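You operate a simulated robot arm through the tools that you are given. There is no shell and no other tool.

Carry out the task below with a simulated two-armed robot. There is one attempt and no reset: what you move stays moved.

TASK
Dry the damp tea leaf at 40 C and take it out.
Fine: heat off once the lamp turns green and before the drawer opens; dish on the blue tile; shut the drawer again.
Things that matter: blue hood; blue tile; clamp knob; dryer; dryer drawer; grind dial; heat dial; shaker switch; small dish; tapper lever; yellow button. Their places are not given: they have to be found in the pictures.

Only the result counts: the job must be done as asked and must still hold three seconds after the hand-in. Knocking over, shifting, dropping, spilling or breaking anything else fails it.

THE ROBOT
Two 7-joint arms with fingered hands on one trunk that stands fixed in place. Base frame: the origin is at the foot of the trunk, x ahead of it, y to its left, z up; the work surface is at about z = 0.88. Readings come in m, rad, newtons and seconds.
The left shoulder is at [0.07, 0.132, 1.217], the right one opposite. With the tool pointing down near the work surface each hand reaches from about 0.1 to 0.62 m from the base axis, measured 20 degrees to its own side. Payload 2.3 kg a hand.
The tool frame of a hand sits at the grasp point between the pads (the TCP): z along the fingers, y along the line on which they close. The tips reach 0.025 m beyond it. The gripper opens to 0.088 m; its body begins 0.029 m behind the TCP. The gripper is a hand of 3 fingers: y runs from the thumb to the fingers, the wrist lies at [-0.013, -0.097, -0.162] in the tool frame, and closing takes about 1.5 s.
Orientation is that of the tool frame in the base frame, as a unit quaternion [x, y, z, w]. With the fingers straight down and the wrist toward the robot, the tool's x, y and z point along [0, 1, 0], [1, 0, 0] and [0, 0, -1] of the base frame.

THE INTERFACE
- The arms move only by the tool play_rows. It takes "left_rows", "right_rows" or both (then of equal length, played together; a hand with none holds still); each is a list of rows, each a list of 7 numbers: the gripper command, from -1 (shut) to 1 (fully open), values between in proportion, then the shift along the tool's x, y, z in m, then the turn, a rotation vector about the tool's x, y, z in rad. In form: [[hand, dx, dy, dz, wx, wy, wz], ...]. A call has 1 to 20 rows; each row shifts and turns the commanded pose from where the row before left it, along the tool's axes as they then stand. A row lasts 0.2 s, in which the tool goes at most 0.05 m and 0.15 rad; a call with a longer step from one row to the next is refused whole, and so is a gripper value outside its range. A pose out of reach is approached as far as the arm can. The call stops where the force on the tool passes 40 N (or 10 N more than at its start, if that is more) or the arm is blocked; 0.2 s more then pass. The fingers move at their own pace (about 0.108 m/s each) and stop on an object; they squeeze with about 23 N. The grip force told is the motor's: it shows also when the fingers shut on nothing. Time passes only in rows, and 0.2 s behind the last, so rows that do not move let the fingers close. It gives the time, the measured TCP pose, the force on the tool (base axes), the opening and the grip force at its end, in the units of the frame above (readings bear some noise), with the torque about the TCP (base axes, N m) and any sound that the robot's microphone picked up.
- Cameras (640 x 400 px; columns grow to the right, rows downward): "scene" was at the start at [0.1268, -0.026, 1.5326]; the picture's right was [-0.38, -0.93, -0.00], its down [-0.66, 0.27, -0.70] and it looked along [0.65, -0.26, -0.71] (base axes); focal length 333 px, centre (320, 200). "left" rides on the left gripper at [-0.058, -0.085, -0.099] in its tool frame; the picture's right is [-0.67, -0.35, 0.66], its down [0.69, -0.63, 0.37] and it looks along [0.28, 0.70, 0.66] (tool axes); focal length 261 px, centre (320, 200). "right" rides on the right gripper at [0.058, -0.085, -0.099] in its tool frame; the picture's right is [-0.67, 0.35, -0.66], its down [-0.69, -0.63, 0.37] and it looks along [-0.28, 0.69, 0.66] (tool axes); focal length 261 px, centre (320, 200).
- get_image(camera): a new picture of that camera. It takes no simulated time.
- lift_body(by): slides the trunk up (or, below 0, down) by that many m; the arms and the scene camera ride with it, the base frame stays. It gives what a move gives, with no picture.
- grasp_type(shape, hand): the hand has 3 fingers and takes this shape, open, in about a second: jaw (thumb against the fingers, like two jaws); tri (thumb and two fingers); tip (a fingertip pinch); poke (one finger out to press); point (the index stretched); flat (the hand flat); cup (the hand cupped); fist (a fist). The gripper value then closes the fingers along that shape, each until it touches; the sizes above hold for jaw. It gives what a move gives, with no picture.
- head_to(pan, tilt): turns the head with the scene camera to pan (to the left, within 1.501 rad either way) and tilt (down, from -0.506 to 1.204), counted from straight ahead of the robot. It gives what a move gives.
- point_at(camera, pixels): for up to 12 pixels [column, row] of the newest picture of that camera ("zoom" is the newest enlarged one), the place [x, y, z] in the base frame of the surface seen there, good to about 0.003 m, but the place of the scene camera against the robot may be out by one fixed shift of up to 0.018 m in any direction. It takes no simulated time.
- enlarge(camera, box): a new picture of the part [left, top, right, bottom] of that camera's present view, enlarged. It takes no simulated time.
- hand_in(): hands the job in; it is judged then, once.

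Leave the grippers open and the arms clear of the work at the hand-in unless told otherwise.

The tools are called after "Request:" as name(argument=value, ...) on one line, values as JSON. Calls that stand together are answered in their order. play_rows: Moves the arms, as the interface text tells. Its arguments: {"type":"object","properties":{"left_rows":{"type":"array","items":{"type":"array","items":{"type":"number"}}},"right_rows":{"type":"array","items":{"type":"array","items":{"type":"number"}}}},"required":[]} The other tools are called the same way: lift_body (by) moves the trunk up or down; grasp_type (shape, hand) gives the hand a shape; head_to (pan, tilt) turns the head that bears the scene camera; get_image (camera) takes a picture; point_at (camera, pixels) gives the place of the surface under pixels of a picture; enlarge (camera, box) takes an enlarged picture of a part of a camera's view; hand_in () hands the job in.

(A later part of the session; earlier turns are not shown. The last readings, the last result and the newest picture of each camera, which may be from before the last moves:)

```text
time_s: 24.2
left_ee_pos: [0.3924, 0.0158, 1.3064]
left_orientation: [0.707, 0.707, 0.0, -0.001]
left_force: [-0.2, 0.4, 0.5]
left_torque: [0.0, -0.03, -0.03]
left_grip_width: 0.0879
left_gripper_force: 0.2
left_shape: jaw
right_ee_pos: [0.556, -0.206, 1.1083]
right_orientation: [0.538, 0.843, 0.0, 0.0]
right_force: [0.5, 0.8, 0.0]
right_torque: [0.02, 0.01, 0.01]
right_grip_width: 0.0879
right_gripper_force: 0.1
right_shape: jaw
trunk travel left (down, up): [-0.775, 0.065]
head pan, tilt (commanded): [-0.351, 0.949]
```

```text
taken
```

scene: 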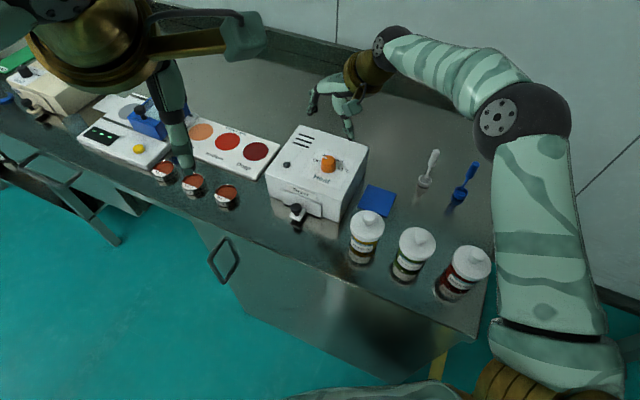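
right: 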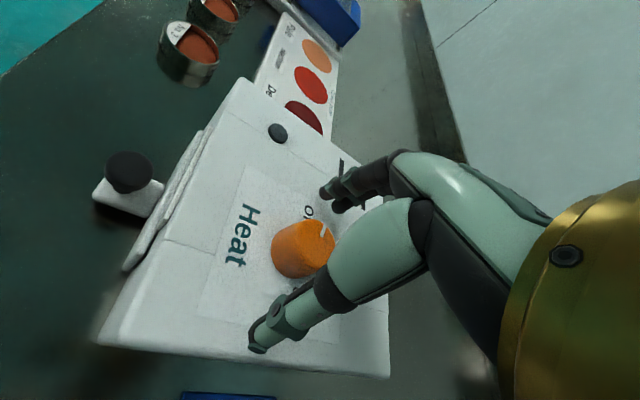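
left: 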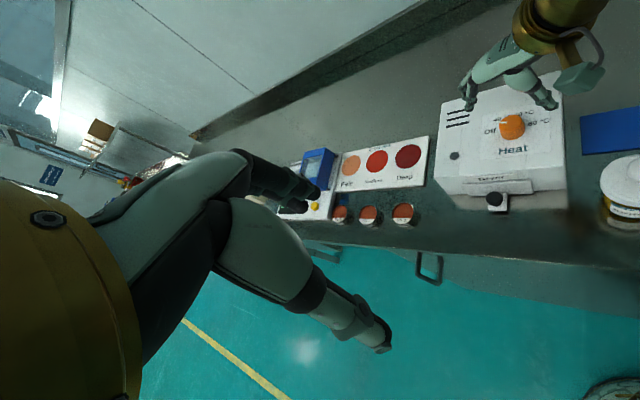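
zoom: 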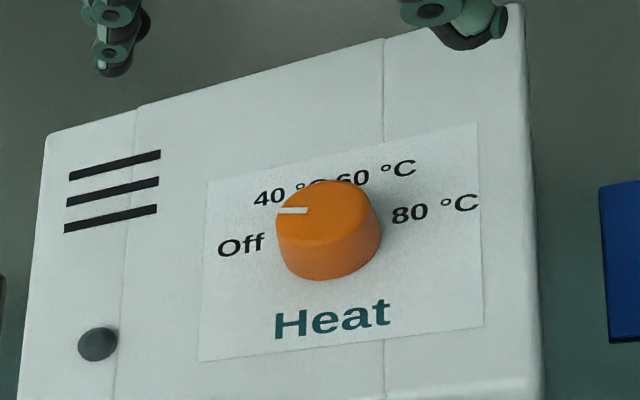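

The dial is at Off, the lamp is dark and the hand is clear. Next is the drawer. It opens along about (-0.707, +0.707), so I want the right hand to grip the ball knob from its two sides, with tool y along (0.707, 0.707). I'll turn the right hand 20° more and move it above the knob at roughly (0.511, -0.116), staying high.

Request:
play_rows(right_rows=[[1, 0, 0, 0, 0, 0, -0.117], [1, 0, 0, 0, 0, 0, -0.117], [1, 0, 0, 0, 0, 0, -0.117], [1, 0.032, 0.0104, 0, 0, 0, 0], [1, 0.032, 0.0104, 0, 0, 0, 0], [1, 0.032, 0.0104, 0, 0, 0, 0], [1, 0, 0, 0, 0, 0, 0]])

Request:
get_image(camera="right")

Request:
get_image(camera="scene")

Request:
get_image(camera="left")

```text
time_s: 25.8
left_ee_pos: [0.39, 0.0157, 1.3066]
left_orientation: [0.707, 0.707, -0.001, -0.001]
left_force: [0.1, 0.7, -0.6]
left_torque: [-0.01, 0.0, -0.03]
left_grip_width: 0.0877
left_gripper_force: 0.1
left_shape: jaw
right_ee_pos: [0.5117, -0.1166, 1.1088]
right_orientation: [0.382, 0.924, 0.0, 0.0]
right_force: [-0.6, -0.4, 0.7]
right_torque: [0.04, 0.02, -0.01]
right_grip_width: 0.0875
right_gripper_force: 0.1
right_shape: jaw
trunk travel left (down, up): [-0.775, 0.065]
head pan, tilt (commanded): [-0.351, 0.949]
```

```text
taken
```

right: 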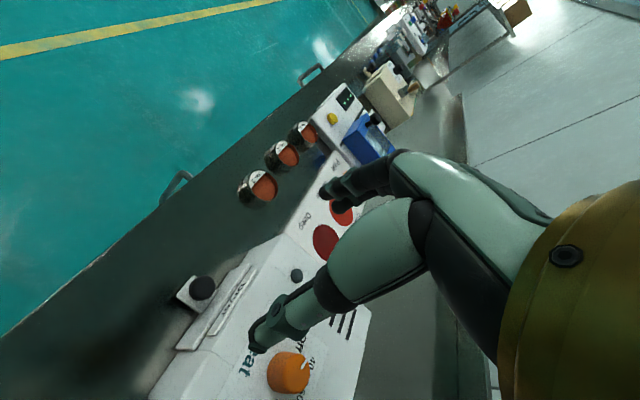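

```text
taken
```

scene: 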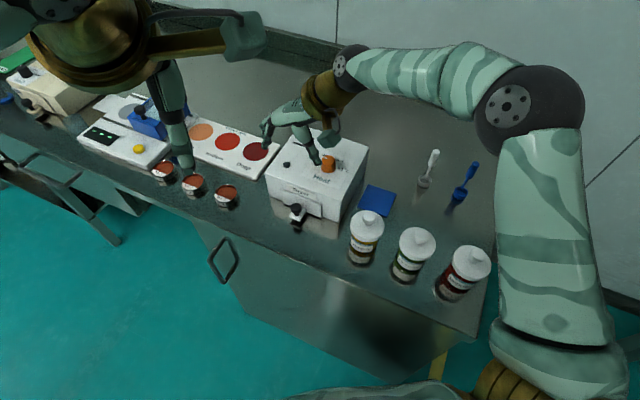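

```text
taken
```

left: 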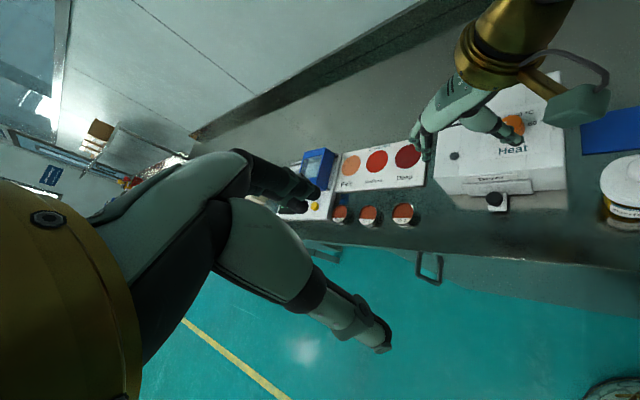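

The knob at right (202,287) is close to where the TCP axis projects, about (200,292). I'll zoom in to measure the knob, the drawer front and their geometry.

Request:
enlarge(camera="right", box=[150, 250, 270, 350])

Request:
point_at(camera="zoom", pixels=[[278, 185], [225, 190], [330, 185], [278, 135], [275, 235], [190, 170], [235, 265], [170, 220], [340, 260], [420, 150], [230, 330], [320, 300]])

```text
4.00 times, centred on (210, 300) of right
```

zoom: 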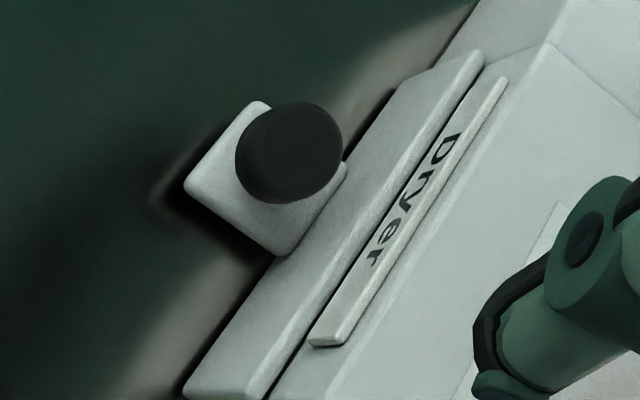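

```text
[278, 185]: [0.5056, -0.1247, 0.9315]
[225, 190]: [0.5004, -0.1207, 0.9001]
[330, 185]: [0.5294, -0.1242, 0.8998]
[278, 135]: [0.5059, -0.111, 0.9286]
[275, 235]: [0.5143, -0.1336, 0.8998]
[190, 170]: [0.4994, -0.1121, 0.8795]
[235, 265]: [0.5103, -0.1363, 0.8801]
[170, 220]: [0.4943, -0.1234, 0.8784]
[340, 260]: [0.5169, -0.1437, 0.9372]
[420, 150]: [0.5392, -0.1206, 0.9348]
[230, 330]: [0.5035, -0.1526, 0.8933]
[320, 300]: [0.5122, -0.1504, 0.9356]
```

Request:
point_at(camera="zoom", pixels=[[290, 152], [290, 152], [300, 140], [280, 165], [255, 150], [325, 150], [290, 115], [290, 195], [440, 110], [200, 385]])

```text
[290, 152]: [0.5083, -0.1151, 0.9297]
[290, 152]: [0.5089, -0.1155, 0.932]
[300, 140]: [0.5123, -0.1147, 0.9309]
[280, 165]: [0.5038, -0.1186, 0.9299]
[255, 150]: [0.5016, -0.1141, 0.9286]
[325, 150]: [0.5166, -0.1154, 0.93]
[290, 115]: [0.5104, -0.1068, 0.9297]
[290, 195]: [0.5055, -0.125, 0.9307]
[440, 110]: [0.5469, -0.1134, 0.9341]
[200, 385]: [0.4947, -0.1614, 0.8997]
```

The knob has a flat round top at z ≈ 0.930, centred near (0.5085, -0.1155). Its tab is at z 0.900, and the drawer front lies about 0.023 m behind it. I'll tilt the hand slightly (-0.2 rad about tool y) so the palm leans away from the dryer, then go down most of the way and look.

Request:
play_rows(right_rows=[[1, 0, 0, 0, 0, -0.1, 0], [1, 0, 0, 0, 0, -0.1, 0], [1, 0.00876, -0.0003, 0.0342, 0, 0, 0], [1, 0.00876, -0.0003, 0.0342, 0, 0, 0], [1, 0.00876, -0.0003, 0.0342, 0, 0, 0], [1, 0, 0, 0, 0, 0, 0]])

Request:
get_image(camera="right")

Request:
enlarge(camera="left", box=[400, 60, 600, 220])

Request:
enlarge(camera="scene", box=[230, 80, 390, 250])

```text
time_s: 27.2
left_ee_pos: [0.3915, 0.0164, 1.3073]
left_orientation: [0.707, 0.707, 0.001, 0.0]
left_force: [0.5, -0.4, 0.3]
left_torque: [0.0, -0.02, -0.02]
left_grip_width: 0.0877
left_gripper_force: 0.1
left_shape: jaw
right_ee_pos: [0.5069, -0.1147, 1.0009]
right_orientation: [0.38, 0.92, -0.039, 0.092]
right_force: [-0.3, -0.4, 0.4]
right_torque: [0.01, -0.01, 0.02]
right_grip_width: 0.0877
right_gripper_force: 0.0
right_shape: jaw
trunk travel left (down, up): [-0.775, 0.065]
head pan, tilt (commanded): [-0.351, 0.949]
```

```text
taken
```

right: 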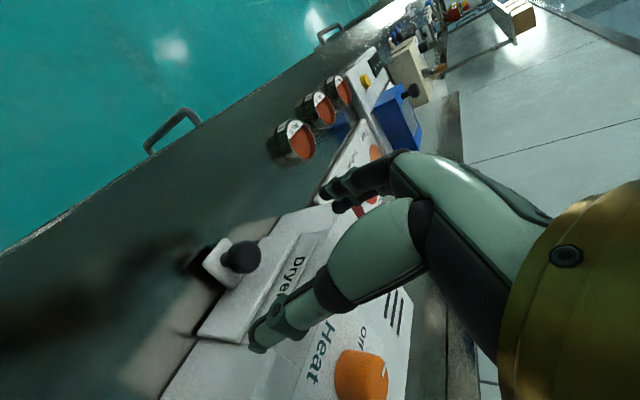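

```text
2.50 times, centred on (500, 140) of left
```

zoom: 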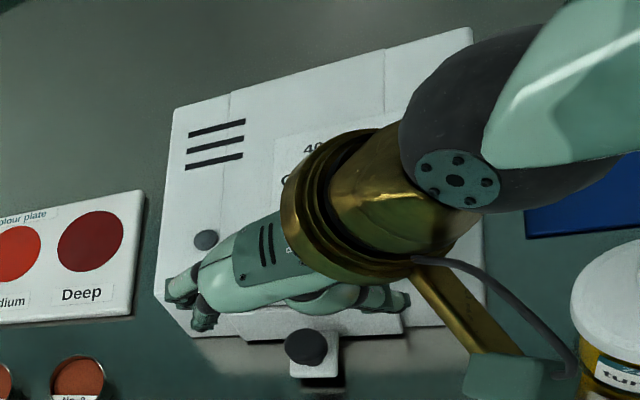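

```text
2.35 times, centred on (310, 165) of scene
```

zoom: 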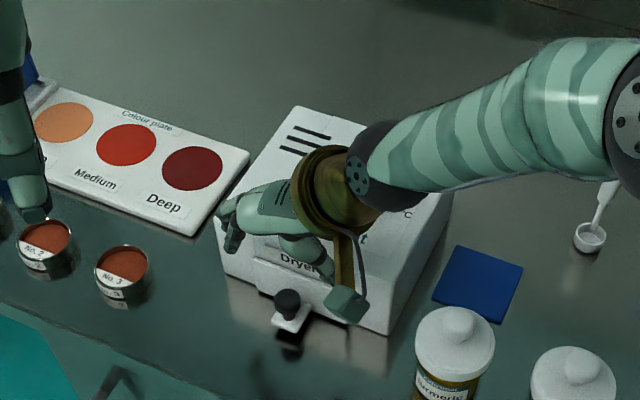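

The hand is tilted correctly and sits above the knob. Before the last descent I'll measure the turmeric jar lid at zoom (455,318) for clearance to the wrist, and also the knob again.

Request:
point_at(camera="zoom", pixels=[[458, 318], [455, 345], [286, 298], [345, 302], [290, 315], [122, 260], [122, 300], [48, 245], [572, 365]])

Request:
enlarge(camera="right", box=[180, 200, 340, 320])

```text
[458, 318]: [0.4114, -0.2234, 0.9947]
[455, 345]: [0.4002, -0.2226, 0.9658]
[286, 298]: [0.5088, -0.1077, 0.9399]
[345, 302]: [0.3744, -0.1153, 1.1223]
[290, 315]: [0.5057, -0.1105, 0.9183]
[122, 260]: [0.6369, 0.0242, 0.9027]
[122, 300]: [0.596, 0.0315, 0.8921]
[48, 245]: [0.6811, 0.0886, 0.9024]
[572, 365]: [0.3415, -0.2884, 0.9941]
```

```text
3.33 times, centred on (260, 260) of right
```

zoom: 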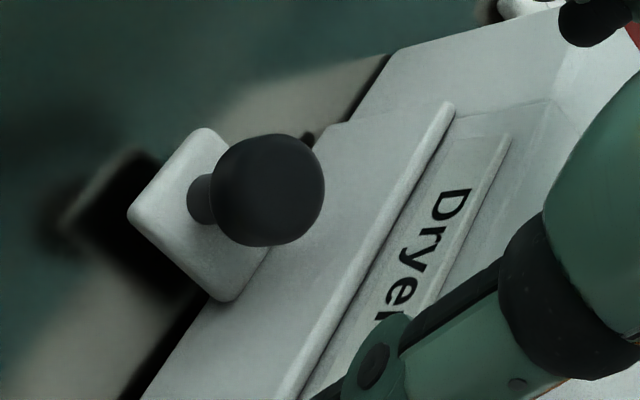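

Lid tops are at about 0.985 and the wrist will stay near 1.09, so there is clearance. The knob has a mushroom head and a thin stem. I'll descend the remaining 0.07 gently.

Request:
play_rows(right_rows=[[1, 0.0044, -0.0001, 0.0171, 0, 0, 0], [1, 0.0044, -0.0001, 0.0171, 0, 0, 0], [1, 0.0044, -0.0001, 0.0171, 0, 0, 0], [1, 0.0044, -0.0001, 0.0165, 0, 0, 0], [1, 0, 0, 0, 0, 0, 0]])

Request:
get_image(camera="right")

Request:
enlarge(camera="left", box=[430, 100, 590, 220])

Request:
enlarge(camera="scene", box=[230, 100, 390, 250])

```text
time_s: 28.4
left_ee_pos: [0.3901, 0.0165, 1.3072]
left_orientation: [0.707, 0.707, 0.0, -0.001]
left_force: [0.8, 1.2, -0.7]
left_torque: [-0.01, 0.01, -0.03]
left_grip_width: 0.0876
left_gripper_force: 0.1
left_shape: jaw
right_ee_pos: [0.5023, -0.1119, 0.9325]
right_orientation: [0.38, 0.919, -0.038, 0.093]
right_force: [0.9, 0.5, 0.6]
right_torque: [0.03, -0.01, 0.0]
right_grip_width: 0.0873
right_gripper_force: 0.1
right_shape: jaw
trunk travel left (down, up): [-0.775, 0.065]
head pan, tilt (commanded): [-0.351, 0.949]
```

```text
taken
```

right: 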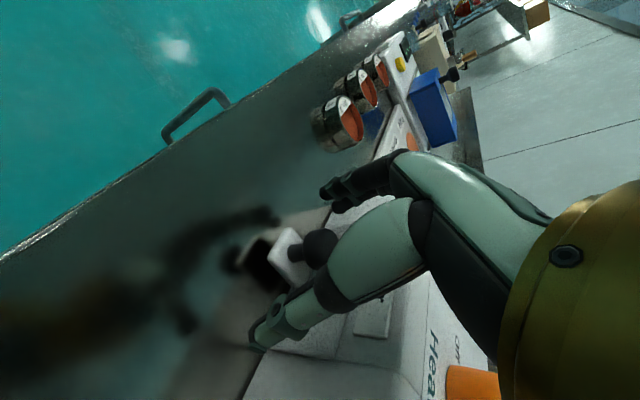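

```text
3.33 times, centred on (510, 160) of left
```

zoom: 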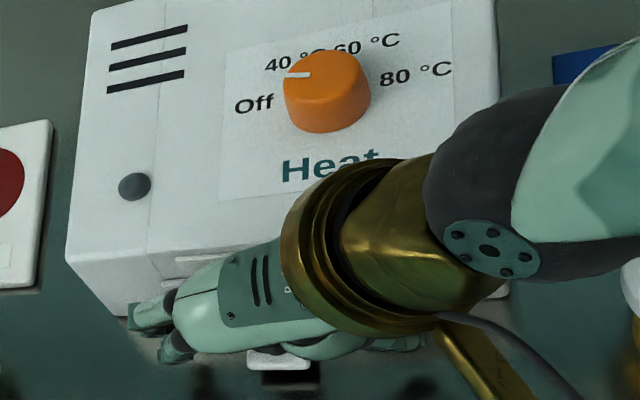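

```text
2.67 times, centred on (310, 175) of scene
```

zoom: 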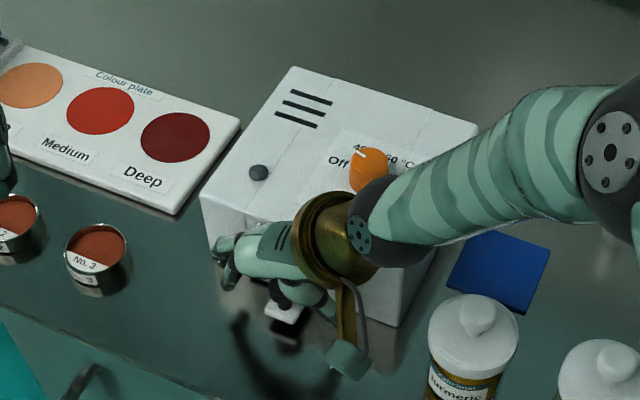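

The knob at right (319,243) sits between the thumb and fingers and there is no contact force. I'll nudge +3 mm along y for centring and close.

Request:
play_rows(right_rows=[[1, 0, 0.003, 0, 0, 0, 0], [-1, 0, 0, 0, 0, 0, 0], [-1, 0, 0, 0, 0, 0, 0], [-1, 0, 0, 0, 0, 0, 0], [-1, 0, 0, 0, 0, 0, 0], [-1, 0, 0, 0, 0, 0, 0], [-1, 0, 0, 0, 0, 0, 0], [-1, 0, 0, 0, 0, 0, 0]])

Request:
get_image(camera="right")

```text
time_s: 30.2
left_ee_pos: [0.3922, 0.017, 1.3063]
left_orientation: [0.706, 0.708, -0.001, -0.001]
left_force: [0.3, -0.4, 0.0]
left_torque: [0.01, -0.03, -0.01]
left_grip_width: 0.0876
left_gripper_force: 0.1
left_shape: jaw
right_ee_pos: [0.5053, -0.1094, 0.9322]
right_orientation: [0.38, 0.92, -0.039, 0.091]
right_force: [-8.2, 1.6, -17.5]
right_torque: [0.03, 0.13, 0.02]
right_grip_width: 0.0125
right_gripper_force: 22.9
right_shape: jaw
trunk travel left (down, up): [-0.775, 0.065]
head pan, tilt (commanded): [-0.351, 0.949]
```

```text
taken
```

right: 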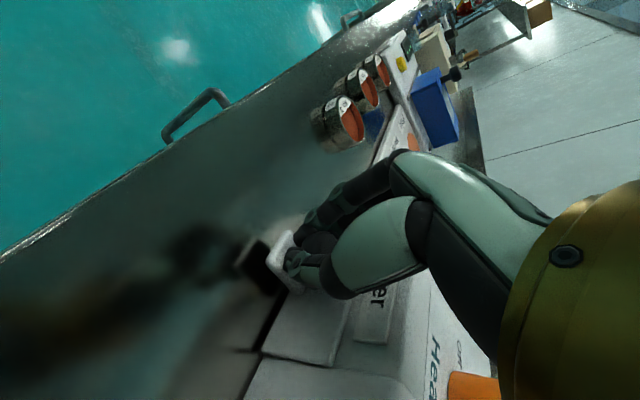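

The grip is at 22.9 N and width 0.0125, around the neck of the knob. The tool reads -17.5 N in z because the fingers wedge under the head. I'll lower the hand by 3 mm to relieve this before pulling.

Request:
play_rows(right_rows=[[-1, 0.0006, 0, 0.003, 0, 0, 0], [-1, 0, 0, 0, 0, 0, 0]])

```text
time_s: 30.8
left_ee_pos: [0.3894, 0.0154, 1.3082]
left_orientation: [0.707, 0.707, 0.0, 0.0]
left_force: [-0.3, -0.3, 0.0]
left_torque: [-0.03, 0.0, -0.02]
left_grip_width: 0.0877
left_gripper_force: 0.1
left_shape: jaw
right_ee_pos: [0.5052, -0.11, 0.9293]
right_orientation: [0.382, 0.919, -0.037, 0.093]
right_force: [-5.8, -0.8, -5.5]
right_torque: [0.01, 0.06, 0.01]
right_grip_width: 0.0128
right_gripper_force: 23.5
right_shape: jaw
trunk travel left (down, up): [-0.775, 0.065]
head pan, tilt (commanded): [-0.351, 0.949]
```

The force dropped to -5.5 N. Now I'll pull the drawer outward along (-0.707, +0.707), starting with 30 mm in small steps.

Request:
play_rows(right_rows=[[-1, 0.0098, 0, -0.002, 0, 0, 0], [-1, 0.0098, 0, -0.002, 0, 0, 0], [-1, 0.0098, 0, -0.002, 0, 0, 0], [-1, 0, 0, 0, 0, 0, 0]])

Request:
get_image(camera="right")

Request:
enlarge(camera="left", box=[430, 100, 590, 220])

Request:
enlarge(camera="scene", box=[230, 100, 390, 250])

```text
time_s: 31.8
left_ee_pos: [0.3907, 0.0141, 1.307]
left_orientation: [0.707, 0.707, 0.0, -0.001]
left_force: [0.0, 0.0, 0.1]
left_torque: [0.02, -0.03, -0.03]
left_grip_width: 0.0877
left_gripper_force: 0.0
left_shape: jaw
right_ee_pos: [0.4836, -0.0887, 0.9298]
right_orientation: [0.381, 0.919, -0.037, 0.093]
right_force: [-3.2, -3.1, -6.0]
right_torque: [0.04, 0.01, 0.0]
right_grip_width: 0.0114
right_gripper_force: 23.2
right_shape: jaw
trunk travel left (down, up): [-0.775, 0.065]
head pan, tilt (commanded): [-0.351, 0.949]
```

```text
taken
```

right: 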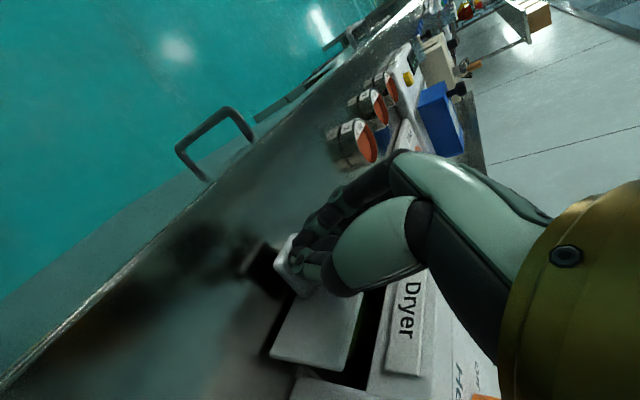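

```text
3.33 times, centred on (510, 160) of left
```

zoom: 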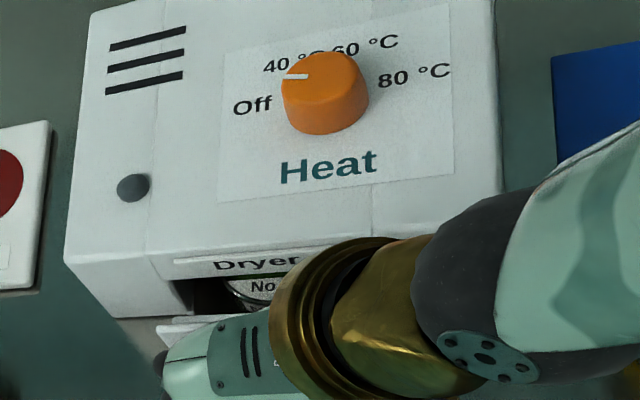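

```text
2.67 times, centred on (310, 175) of scene
```

zoom: 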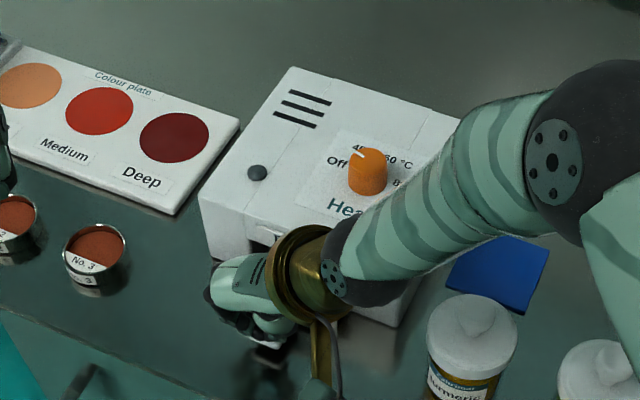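

The drawer is sliding freely, about 30 mm open, and a dish labelled "No…" shows inside. I'll pull another 40 mm.

Request:
play_rows(right_rows=[[-1, 0.0098, 0, -0.002, 0, 0, 0], [-1, 0.0098, 0, -0.002, 0, 0, 0], [-1, 0.0098, 0, -0.002, 0, 0, 0], [-1, 0.0098, 0, -0.002, 0, 0, 0], [-1, 0, 0, 0, 0, 0, 0]])

Request:
get_image(camera="right")

Request:
enlarge(camera="left", box=[400, 100, 600, 260])

Request:
enlarge(camera="scene", box=[230, 100, 390, 250])

```text
time_s: 33.0
left_ee_pos: [0.3927, 0.0143, 1.3071]
left_orientation: [0.708, 0.707, 0.0, -0.002]
left_force: [-0.1, 0.1, -0.5]
left_torque: [-0.02, 0.01, -0.01]
left_grip_width: 0.0879
left_gripper_force: 0.0
left_shape: jaw
right_ee_pos: [0.4569, -0.0612, 0.9304]
right_orientation: [0.38, 0.92, -0.038, 0.09]
right_force: [-5.3, -3.3, -10.6]
right_torque: [-0.01, 0.11, 0.01]
right_grip_width: 0.0114
right_gripper_force: 23.3
right_shape: jaw
trunk travel left (down, up): [-0.775, 0.065]
head pan, tilt (commanded): [-0.351, 0.949]
```

```text
taken
```

right: 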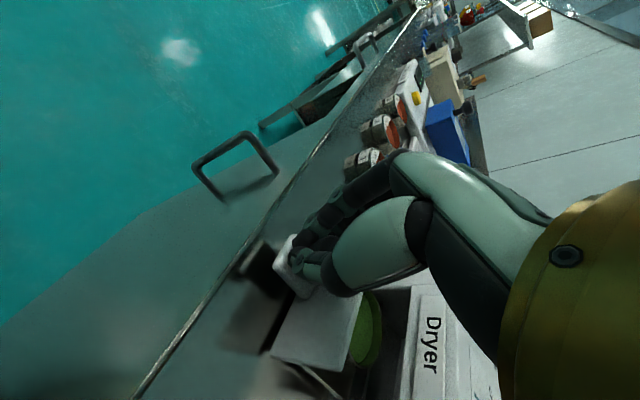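

```text
2.50 times, centred on (500, 180) of left
```

zoom: 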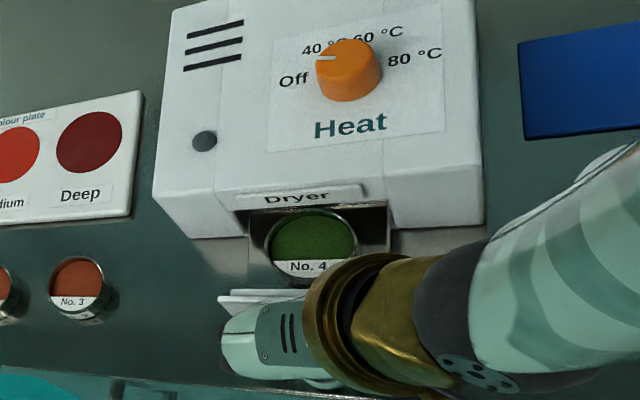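

```text
2.67 times, centred on (310, 175) of scene
```

zoom: 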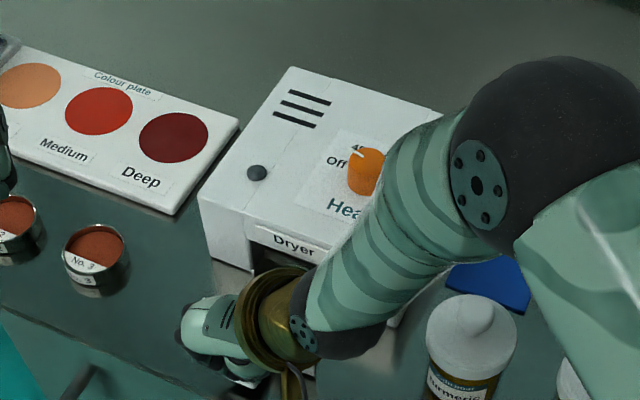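

Dish No. 4 with green leaf is now mostly out. I want a bit more clearance from the dryer front, so I'll pull 20 mm more in small steps and watch the force.

Request:
play_rows(right_rows=[[-1, 0.0049, 0, -0.001, 0, 0, 0], [-1, 0.0049, 0, -0.001, 0, 0, 0], [-1, 0.0049, 0, -0.001, 0, 0, 0], [-1, 0.0049, 0, -0.001, 0, 0, 0], [-1, 0, 0, 0, 0, 0, 0]])

Request:
get_image(camera="right")

Request:
enlarge(camera="left", box=[400, 100, 600, 260])

```text
time_s: 34.2
left_ee_pos: [0.3928, 0.0148, 1.306]
left_orientation: [0.707, 0.707, 0.0, -0.001]
left_force: [-0.5, -0.2, 0.2]
left_torque: [-0.03, 0.0, 0.01]
left_grip_width: 0.0876
left_gripper_force: 0.1
left_shape: jaw
right_ee_pos: [0.4411, -0.0471, 0.9291]
right_orientation: [0.38, 0.92, -0.037, 0.09]
right_force: [-4.5, -4.1, -12.2]
right_torque: [0.03, 0.08, -0.06]
right_grip_width: 0.0112
right_gripper_force: 22.7
right_shape: jaw
trunk travel left (down, up): [-0.775, 0.065]
head pan, tilt (commanded): [-0.351, 0.949]
```

```text
taken
```

right: 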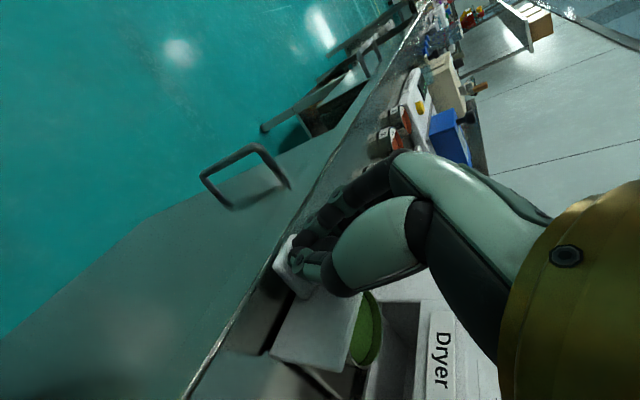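

```text
2.50 times, centred on (500, 180) of left
```

zoom: 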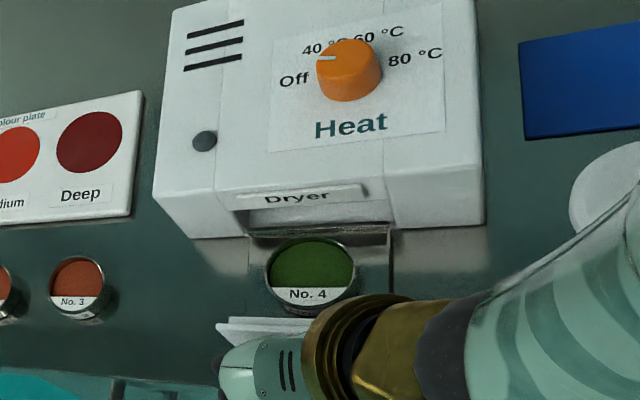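

The drawer is about 90 mm open and dish No. 4 is fully exposed with a gap behind it. I'll open the hand to release the knob and rise straight up about 0.14 m.

Request:
play_rows(right_rows=[[1, 0, 0, 0, 0, 0, 0], [1, 0, 0, 0, 0, 0, 0], [1, 0, 0, 0, 0, 0, 0], [1, 0, 0, 0, 0, 0, 0], [1, 0, 0, 0, 0, 0, 0], [1, -0.004, 0, -0.0196, 0, 0, 0], [1, -0.008, 0, -0.0392, 0, 0, 0], [1, -0.008, 0, -0.0392, 0, 0, 0], [1, -0.008, 0, -0.0392, 0, 0, 0], [1, 0, 0, 0, 0, 0, 0]])

Request:
get_image(camera="right")

Request:
enlarge(camera="left", box=[400, 100, 600, 260])

Request:
get_image(camera="scene")

```text
time_s: 36.4
left_ee_pos: [0.3921, 0.0167, 1.3063]
left_orientation: [0.707, 0.707, -0.001, -0.001]
left_force: [-0.3, 0.1, 0.0]
left_torque: [0.01, 0.0, -0.03]
left_grip_width: 0.0875
left_gripper_force: 0.1
left_shape: jaw
right_ee_pos: [0.4413, -0.0464, 1.0699]
right_orientation: [0.38, 0.92, -0.038, 0.092]
right_force: [0.6, 0.9, 0.5]
right_torque: [0.01, -0.03, 0.0]
right_grip_width: 0.0874
right_gripper_force: 0.0
right_shape: jaw
trunk travel left (down, up): [-0.775, 0.065]
head pan, tilt (commanded): [-0.351, 0.949]
```

```text
taken
```

right: 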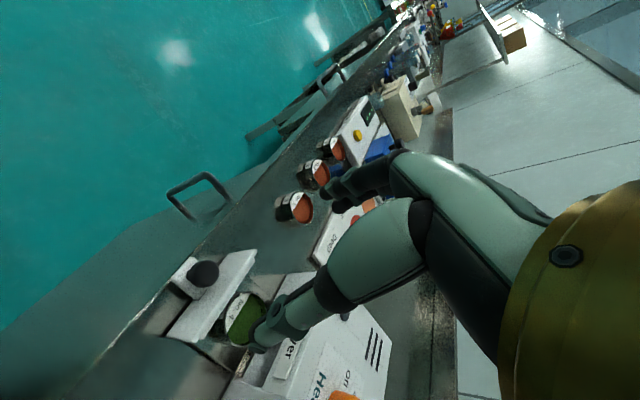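

```text
2.50 times, centred on (500, 180) of left
```

zoom: 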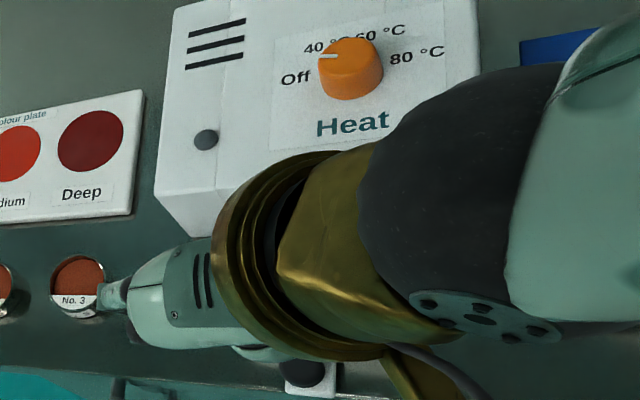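

```text
taken
```

scene: 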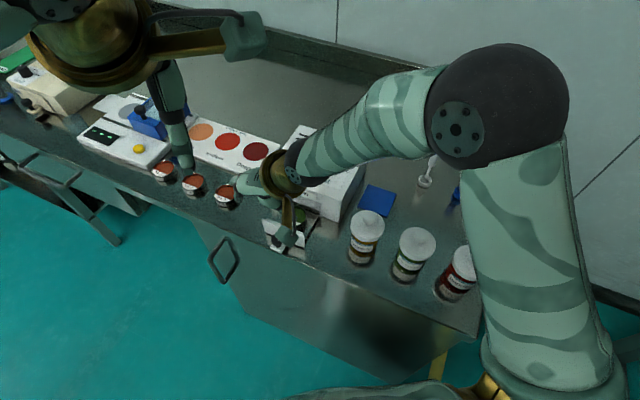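

The knob is released and the drawer stays open. I'll zoom the right and scene views on the open drawer to see how the dish sits.

Request:
enlarge(camera="right", box=[140, 230, 300, 370])

Request:
enlarge(camera="scene", box=[240, 190, 340, 270])

```text
2.86 times, centred on (220, 300) of right
```

zoom: 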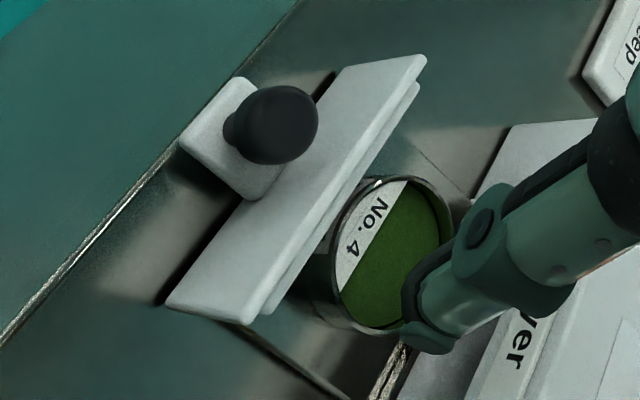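

```text
5.00 times, centred on (290, 230) of scene
```

zoom: 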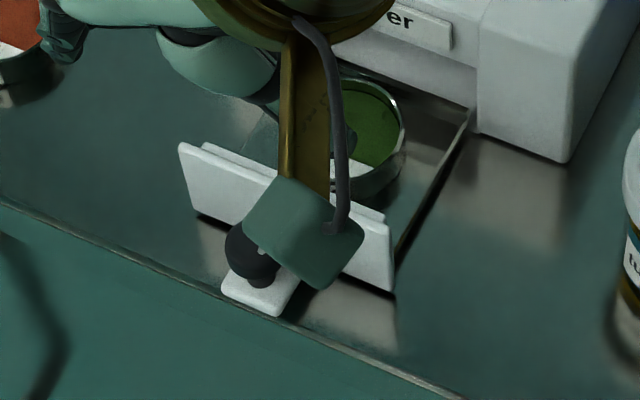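

The dish is a short round tin standing on the drawer's flat tray, just behind the front panel. I'll untilt the right hand and move it right and up, out of the way, so the left camera can measure the dish unobstructed.

Request:
play_rows(right_rows=[[1, 0, 0, -0.02, 0, 0.1, 0], [1, 0, 0, -0.02, 0, 0.1, 0], [1, -0.0318, -0.0272, -0.01, 0, 0, 0], [1, -0.0318, -0.0272, -0.01, 0, 0, 0], [1, -0.0318, -0.0272, -0.01, 0, 0, 0], [1, -0.0318, -0.0272, -0.01, 0, 0, 0], [1, -0.0318, -0.0272, 0, 0, 0, 0], [1, -0.0318, -0.0272, 0, 0, 0, 0], [1, 0, 0, 0, 0, 0, 0]])

Request:
get_image(camera="scene")

Request:
enlarge(camera="left", box=[440, 140, 560, 240])

```text
time_s: 38.4
left_ee_pos: [0.3914, 0.0168, 1.3077]
left_orientation: [0.707, 0.707, -0.001, 0.0]
left_force: [-0.9, -0.7, -0.9]
left_torque: [-0.03, -0.03, 0.03]
left_grip_width: 0.0875
left_gripper_force: 0.1
left_shape: jaw
right_ee_pos: [0.4565, -0.2914, 1.1489]
right_orientation: [0.382, 0.924, 0.001, -0.001]
right_force: [0.4, 0.9, 0.4]
right_torque: [0.01, 0.01, -0.02]
right_grip_width: 0.0876
right_gripper_force: 0.0
right_shape: jaw
trunk travel left (down, up): [-0.775, 0.065]
head pan, tilt (commanded): [-0.351, 0.949]
```

```text
taken
```

scene: 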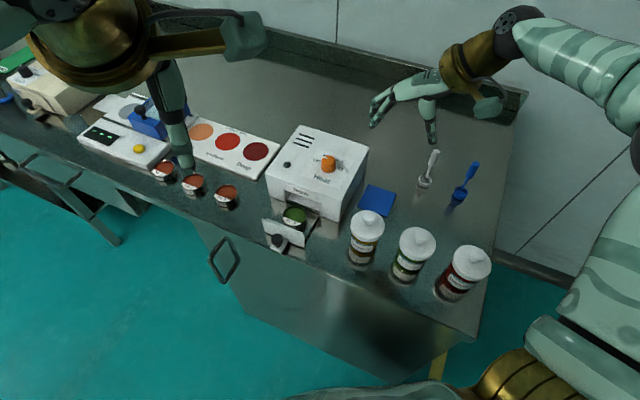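

```text
4.00 times, centred on (500, 190) of left
```

zoom: 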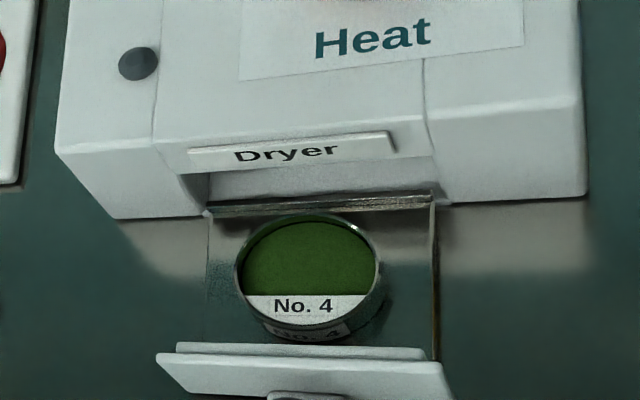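

Now the left zoom shows the dish clearly, with its rim from x≈238 to 382 and y≈215 to 325. I'll measure the rim, contents, tray floor, tray sides and front panel.

Request:
point_at(camera="zoom", pixels=[[239, 275], [380, 275], [308, 217], [308, 322], [308, 255], [220, 310], [415, 290], [300, 350], [437, 300], [206, 270], [320, 205], [300, 370]])

Request:
point_at(camera="zoom", pixels=[[255, 235], [360, 235], [250, 305], [370, 305], [310, 304], [350, 335], [225, 348], [400, 352], [190, 370], [430, 375], [225, 205], [425, 200]])

Request:
enlarge(camera="scene", box=[250, 180, 350, 260])

```text
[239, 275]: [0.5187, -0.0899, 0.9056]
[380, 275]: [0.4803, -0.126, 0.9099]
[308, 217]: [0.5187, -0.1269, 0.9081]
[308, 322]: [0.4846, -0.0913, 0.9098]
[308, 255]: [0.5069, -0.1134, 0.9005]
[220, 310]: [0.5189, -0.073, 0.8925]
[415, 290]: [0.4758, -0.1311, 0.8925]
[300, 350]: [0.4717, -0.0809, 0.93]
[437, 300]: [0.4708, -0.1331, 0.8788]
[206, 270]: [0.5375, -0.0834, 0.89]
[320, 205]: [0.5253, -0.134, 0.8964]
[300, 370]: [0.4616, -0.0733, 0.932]
```

```text
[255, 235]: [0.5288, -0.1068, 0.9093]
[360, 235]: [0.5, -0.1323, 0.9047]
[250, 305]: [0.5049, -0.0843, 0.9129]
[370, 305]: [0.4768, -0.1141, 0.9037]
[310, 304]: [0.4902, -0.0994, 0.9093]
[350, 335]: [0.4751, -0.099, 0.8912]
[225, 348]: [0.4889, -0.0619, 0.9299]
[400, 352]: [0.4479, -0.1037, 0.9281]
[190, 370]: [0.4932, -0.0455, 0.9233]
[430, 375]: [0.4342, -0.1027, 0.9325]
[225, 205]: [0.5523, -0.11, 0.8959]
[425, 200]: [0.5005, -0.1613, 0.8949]
```

```text
5.00 times, centred on (300, 220) of scene
```

zoom: 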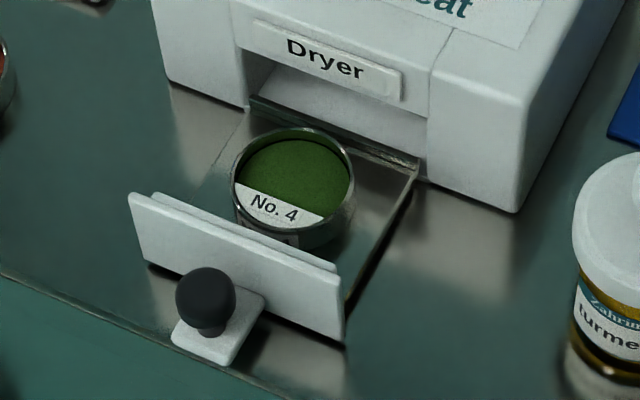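

Readings:
- Dish centre is about (0.5016, -0.109), outer diameter about 0.051, with the rim at z ≈ 0.909.
- The tray floor is at z ≈ 0.8925 with no side walls. The front panel top is 0.930.

Fingers along the drawer's width have room beside the dish. I'll move the right hand above the dish with the same yaw and then tilt it -0.2 rad as before.

Request:
play_rows(right_rows=[[1, 0.02, 0.0322, 0.01, 0, 0, 0], [1, 0.02, 0.0322, 0.02, 0, 0, 0], [1, 0.02, 0.0322, 0.02, 0, 0, 0], [1, 0.02, 0.0322, 0.03, 0, 0, 0], [1, 0.02, 0.0322, 0.03, 0, 0, 0], [1, 0, 0, 0.009, 0, -0.1, 0], [1, 0, 0, 0, 0, -0.1, 0], [1, 0, 0, 0, 0, 0, 0]])

Request:
get_image(camera="right")

Request:
enlarge(camera="scene", box=[230, 100, 390, 270])

Request:
enlarge(camera="left", box=[420, 100, 600, 240])

```text
time_s: 40.2
left_ee_pos: [0.3921, 0.0174, 1.3053]
left_orientation: [0.707, 0.707, 0.0, 0.0]
left_force: [0.0, 0.2, -0.1]
left_torque: [0.0, -0.01, -0.03]
left_grip_width: 0.0874
left_gripper_force: 0.0
left_shape: jaw
right_ee_pos: [0.5002, -0.1059, 1.0306]
right_orientation: [0.38, 0.92, -0.039, 0.093]
right_force: [-0.1, 0.2, 0.1]
right_torque: [0.02, -0.03, -0.01]
right_grip_width: 0.0874
right_gripper_force: 0.0
right_shape: jaw
trunk travel left (down, up): [-0.775, 0.065]
head pan, tilt (commanded): [-0.351, 0.949]
```

```text
taken
```

right: 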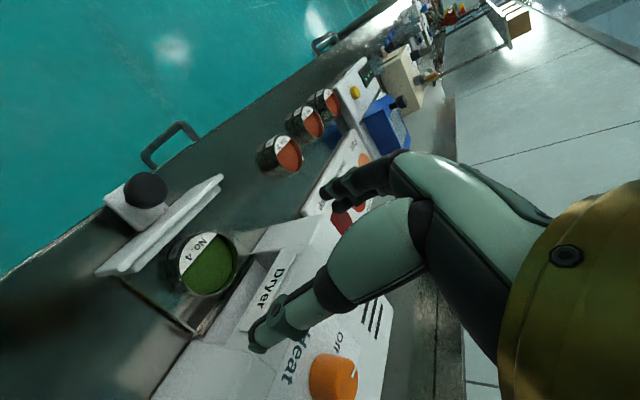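

```text
2.35 times, centred on (310, 185) of scene
```

zoom: 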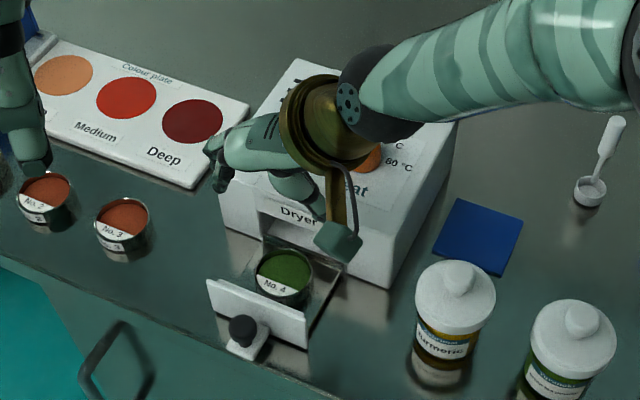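

```text
2.86 times, centred on (510, 170) of left
```

zoom: 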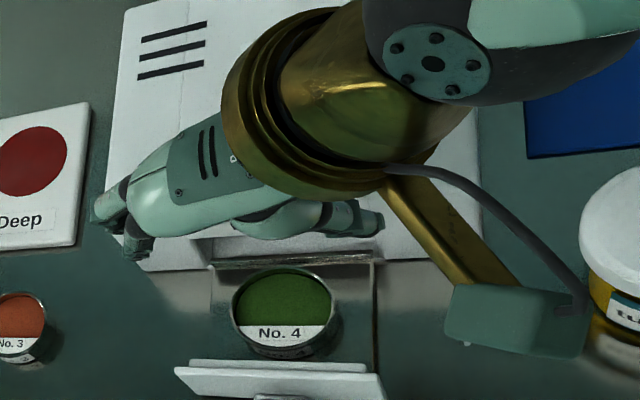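

The projected dish centre, about (206,266), matches the dish seen at (208,263) in the right picture. I'll refine its centre with the right camera.

Request:
enlarge(camera="right", box=[90, 200, 290, 340])

```text
2.86 times, centred on (190, 270) of right
```

zoom: 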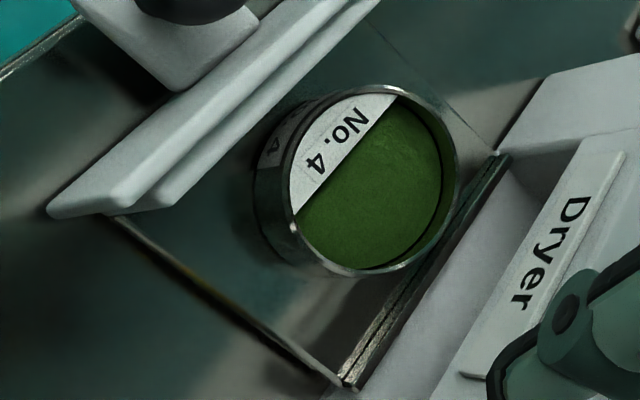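

Request:
point_at(camera="zoom", pixels=[[288, 180], [455, 170], [385, 87], [350, 273], [312, 115], [430, 245], [295, 235], [438, 112], [250, 320], [480, 100], [360, 365], [150, 200]])

```text
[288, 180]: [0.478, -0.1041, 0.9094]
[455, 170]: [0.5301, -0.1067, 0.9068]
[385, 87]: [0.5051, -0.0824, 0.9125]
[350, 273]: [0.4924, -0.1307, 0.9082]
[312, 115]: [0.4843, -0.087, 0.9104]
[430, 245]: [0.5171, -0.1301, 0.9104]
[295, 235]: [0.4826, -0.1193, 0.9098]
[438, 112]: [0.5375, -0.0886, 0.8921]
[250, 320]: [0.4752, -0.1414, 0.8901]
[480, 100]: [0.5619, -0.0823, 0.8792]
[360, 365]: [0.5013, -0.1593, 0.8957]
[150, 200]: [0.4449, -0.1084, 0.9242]
```

The refined dish centre is (0.5014, -0.108), so the TCP is well aligned. I'll descend straight down 0.086 first and check.

Request:
play_rows(right_rows=[[1, 0.00428, 0, 0.0211, 0, 0, 0], [1, 0.00428, 0, 0.0211, 0, 0, 0], [1, 0.00428, 0, 0.0211, 0, 0, 0], [1, 0.00428, 0, 0.0211, 0, 0, 0], [1, 0, 0, 0, 0, 0, 0]])

Request:
get_image(camera="right")

Request:
enlarge(camera="left", box=[420, 120, 580, 240])

Request:
enlarge(camera="scene", box=[240, 140, 370, 260])

```text
time_s: 41.4
left_ee_pos: [0.3916, 0.0166, 1.3074]
left_orientation: [0.707, 0.707, -0.001, 0.0]
left_force: [-0.7, 0.4, -0.7]
left_torque: [0.0, -0.02, -0.03]
left_grip_width: 0.0875
left_gripper_force: 0.1
left_shape: jaw
right_ee_pos: [0.5, -0.1058, 0.9454]
right_orientation: [0.38, 0.92, -0.039, 0.093]
right_force: [0.4, -0.4, 0.2]
right_torque: [0.0, -0.04, -0.01]
right_grip_width: 0.0877
right_gripper_force: 0.0
right_shape: jaw
trunk travel left (down, up): [-0.775, 0.065]
head pan, tilt (commanded): [-0.351, 0.949]
```

```text
taken
```

right: 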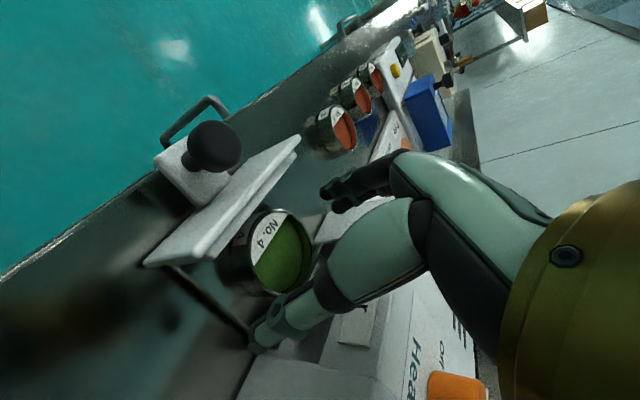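

```text
3.33 times, centred on (500, 180) of left
```

zoom: 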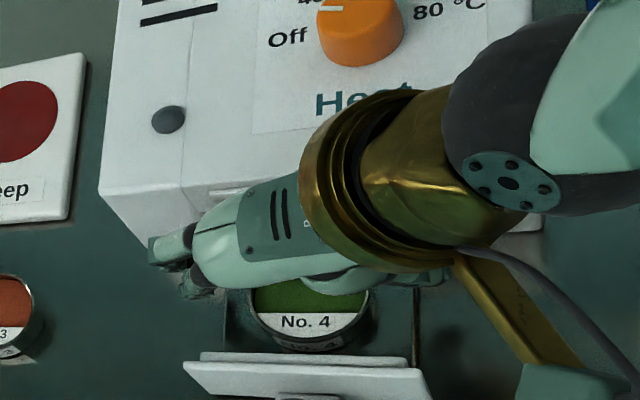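

```text
3.33 times, centred on (305, 200) of scene
```

zoom: 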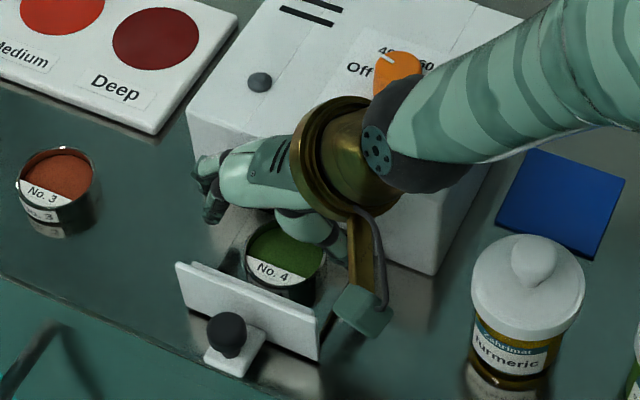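

The fingers straddle the dish and there is no contact. I'll go down the last 22 mm.

Request:
play_rows(right_rows=[[1, 0.0022, 0, 0.0108, 0, 0, 0], [1, 0.0022, 0, 0.0108, 0, 0, 0], [1, 0, 0, 0, 0, 0, 0]])

Request:
get_image(camera="right")

```text
time_s: 42.2
left_ee_pos: [0.3917, 0.0166, 1.3066]
left_orientation: [0.707, 0.707, 0.0, -0.001]
left_force: [-0.9, 0.3, 0.2]
left_torque: [-0.01, 0.01, 0.0]
left_grip_width: 0.0878
left_gripper_force: 0.1
left_shape: jaw
right_ee_pos: [0.5004, -0.107, 0.9229]
right_orientation: [0.38, 0.919, -0.039, 0.093]
right_force: [-0.2, 0.3, -0.3]
right_torque: [-0.02, 0.01, -0.01]
right_grip_width: 0.0876
right_gripper_force: 0.1
right_shape: jaw
trunk travel left (down, up): [-0.775, 0.065]
head pan, tilt (commanded): [-0.351, 0.949]
```

```text
taken
```

right: 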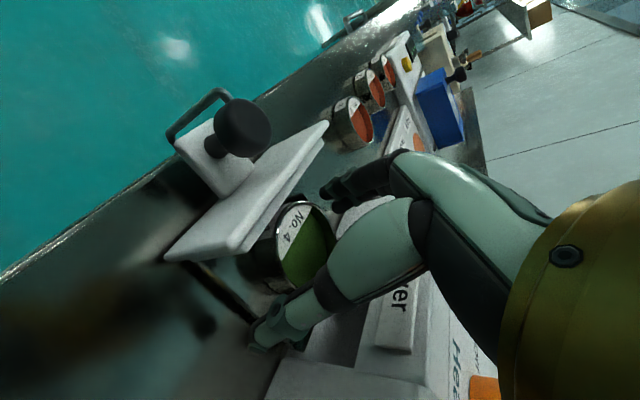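

No contact yet at z 0.923. I'll close on the dish.

Request:
play_rows(right_rows=[[-1, 0, 0, 0, 0, 0, 0], [-1, 0, 0, 0, 0, 0, 0], [-1, 0, 0, 0, 0, 0, 0], [-1, 0, 0, 0, 0, 0, 0], [-1, 0, 0, 0, 0, 0, 0], [-1, 0, 0, 0, 0, 0, 0]])

Request:
get_image(camera="right")

Request:
enlarge(camera="left", box=[420, 120, 580, 240])

Request:
enlarge(camera="scene", box=[240, 140, 370, 260])

```text
time_s: 43.6
left_ee_pos: [0.3897, 0.0178, 1.307]
left_orientation: [0.707, 0.707, -0.001, 0.0]
left_force: [0.0, 0.0, -1.2]
left_torque: [0.01, -0.03, 0.04]
left_grip_width: 0.0878
left_gripper_force: 0.0
left_shape: jaw
right_ee_pos: [0.4998, -0.1058, 0.9236]
right_orientation: [0.38, 0.92, -0.038, 0.092]
right_force: [0.3, 0.2, 0.4]
right_torque: [0.0, -0.01, 0.05]
right_grip_width: 0.0441
right_gripper_force: 22.7
right_shape: jaw
trunk travel left (down, up): [-0.775, 0.065]
head pan, tilt (commanded): [-0.351, 0.949]
```

```text
taken
```

right: 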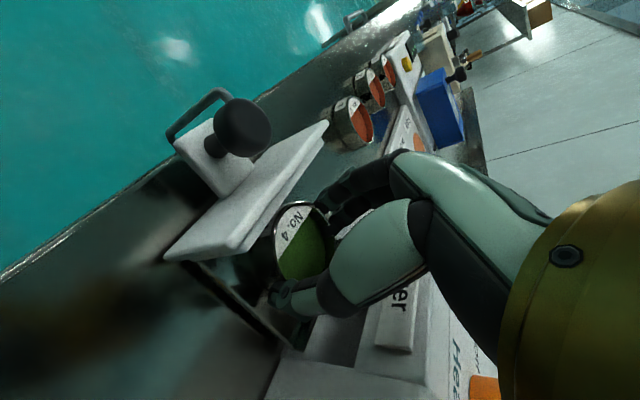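

```text
3.33 times, centred on (500, 180) of left
```

zoom: 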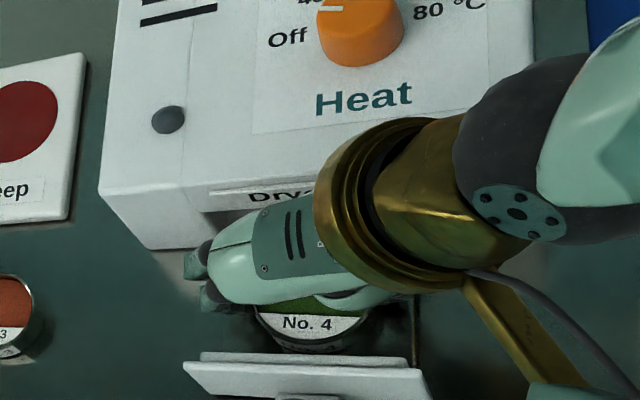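

```text
3.33 times, centred on (305, 200) of scene
```

zoom: 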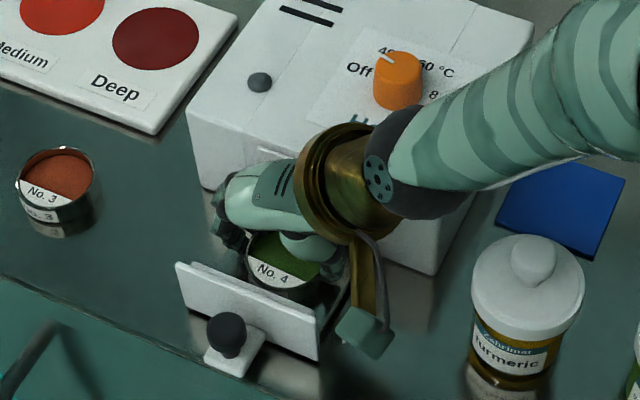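

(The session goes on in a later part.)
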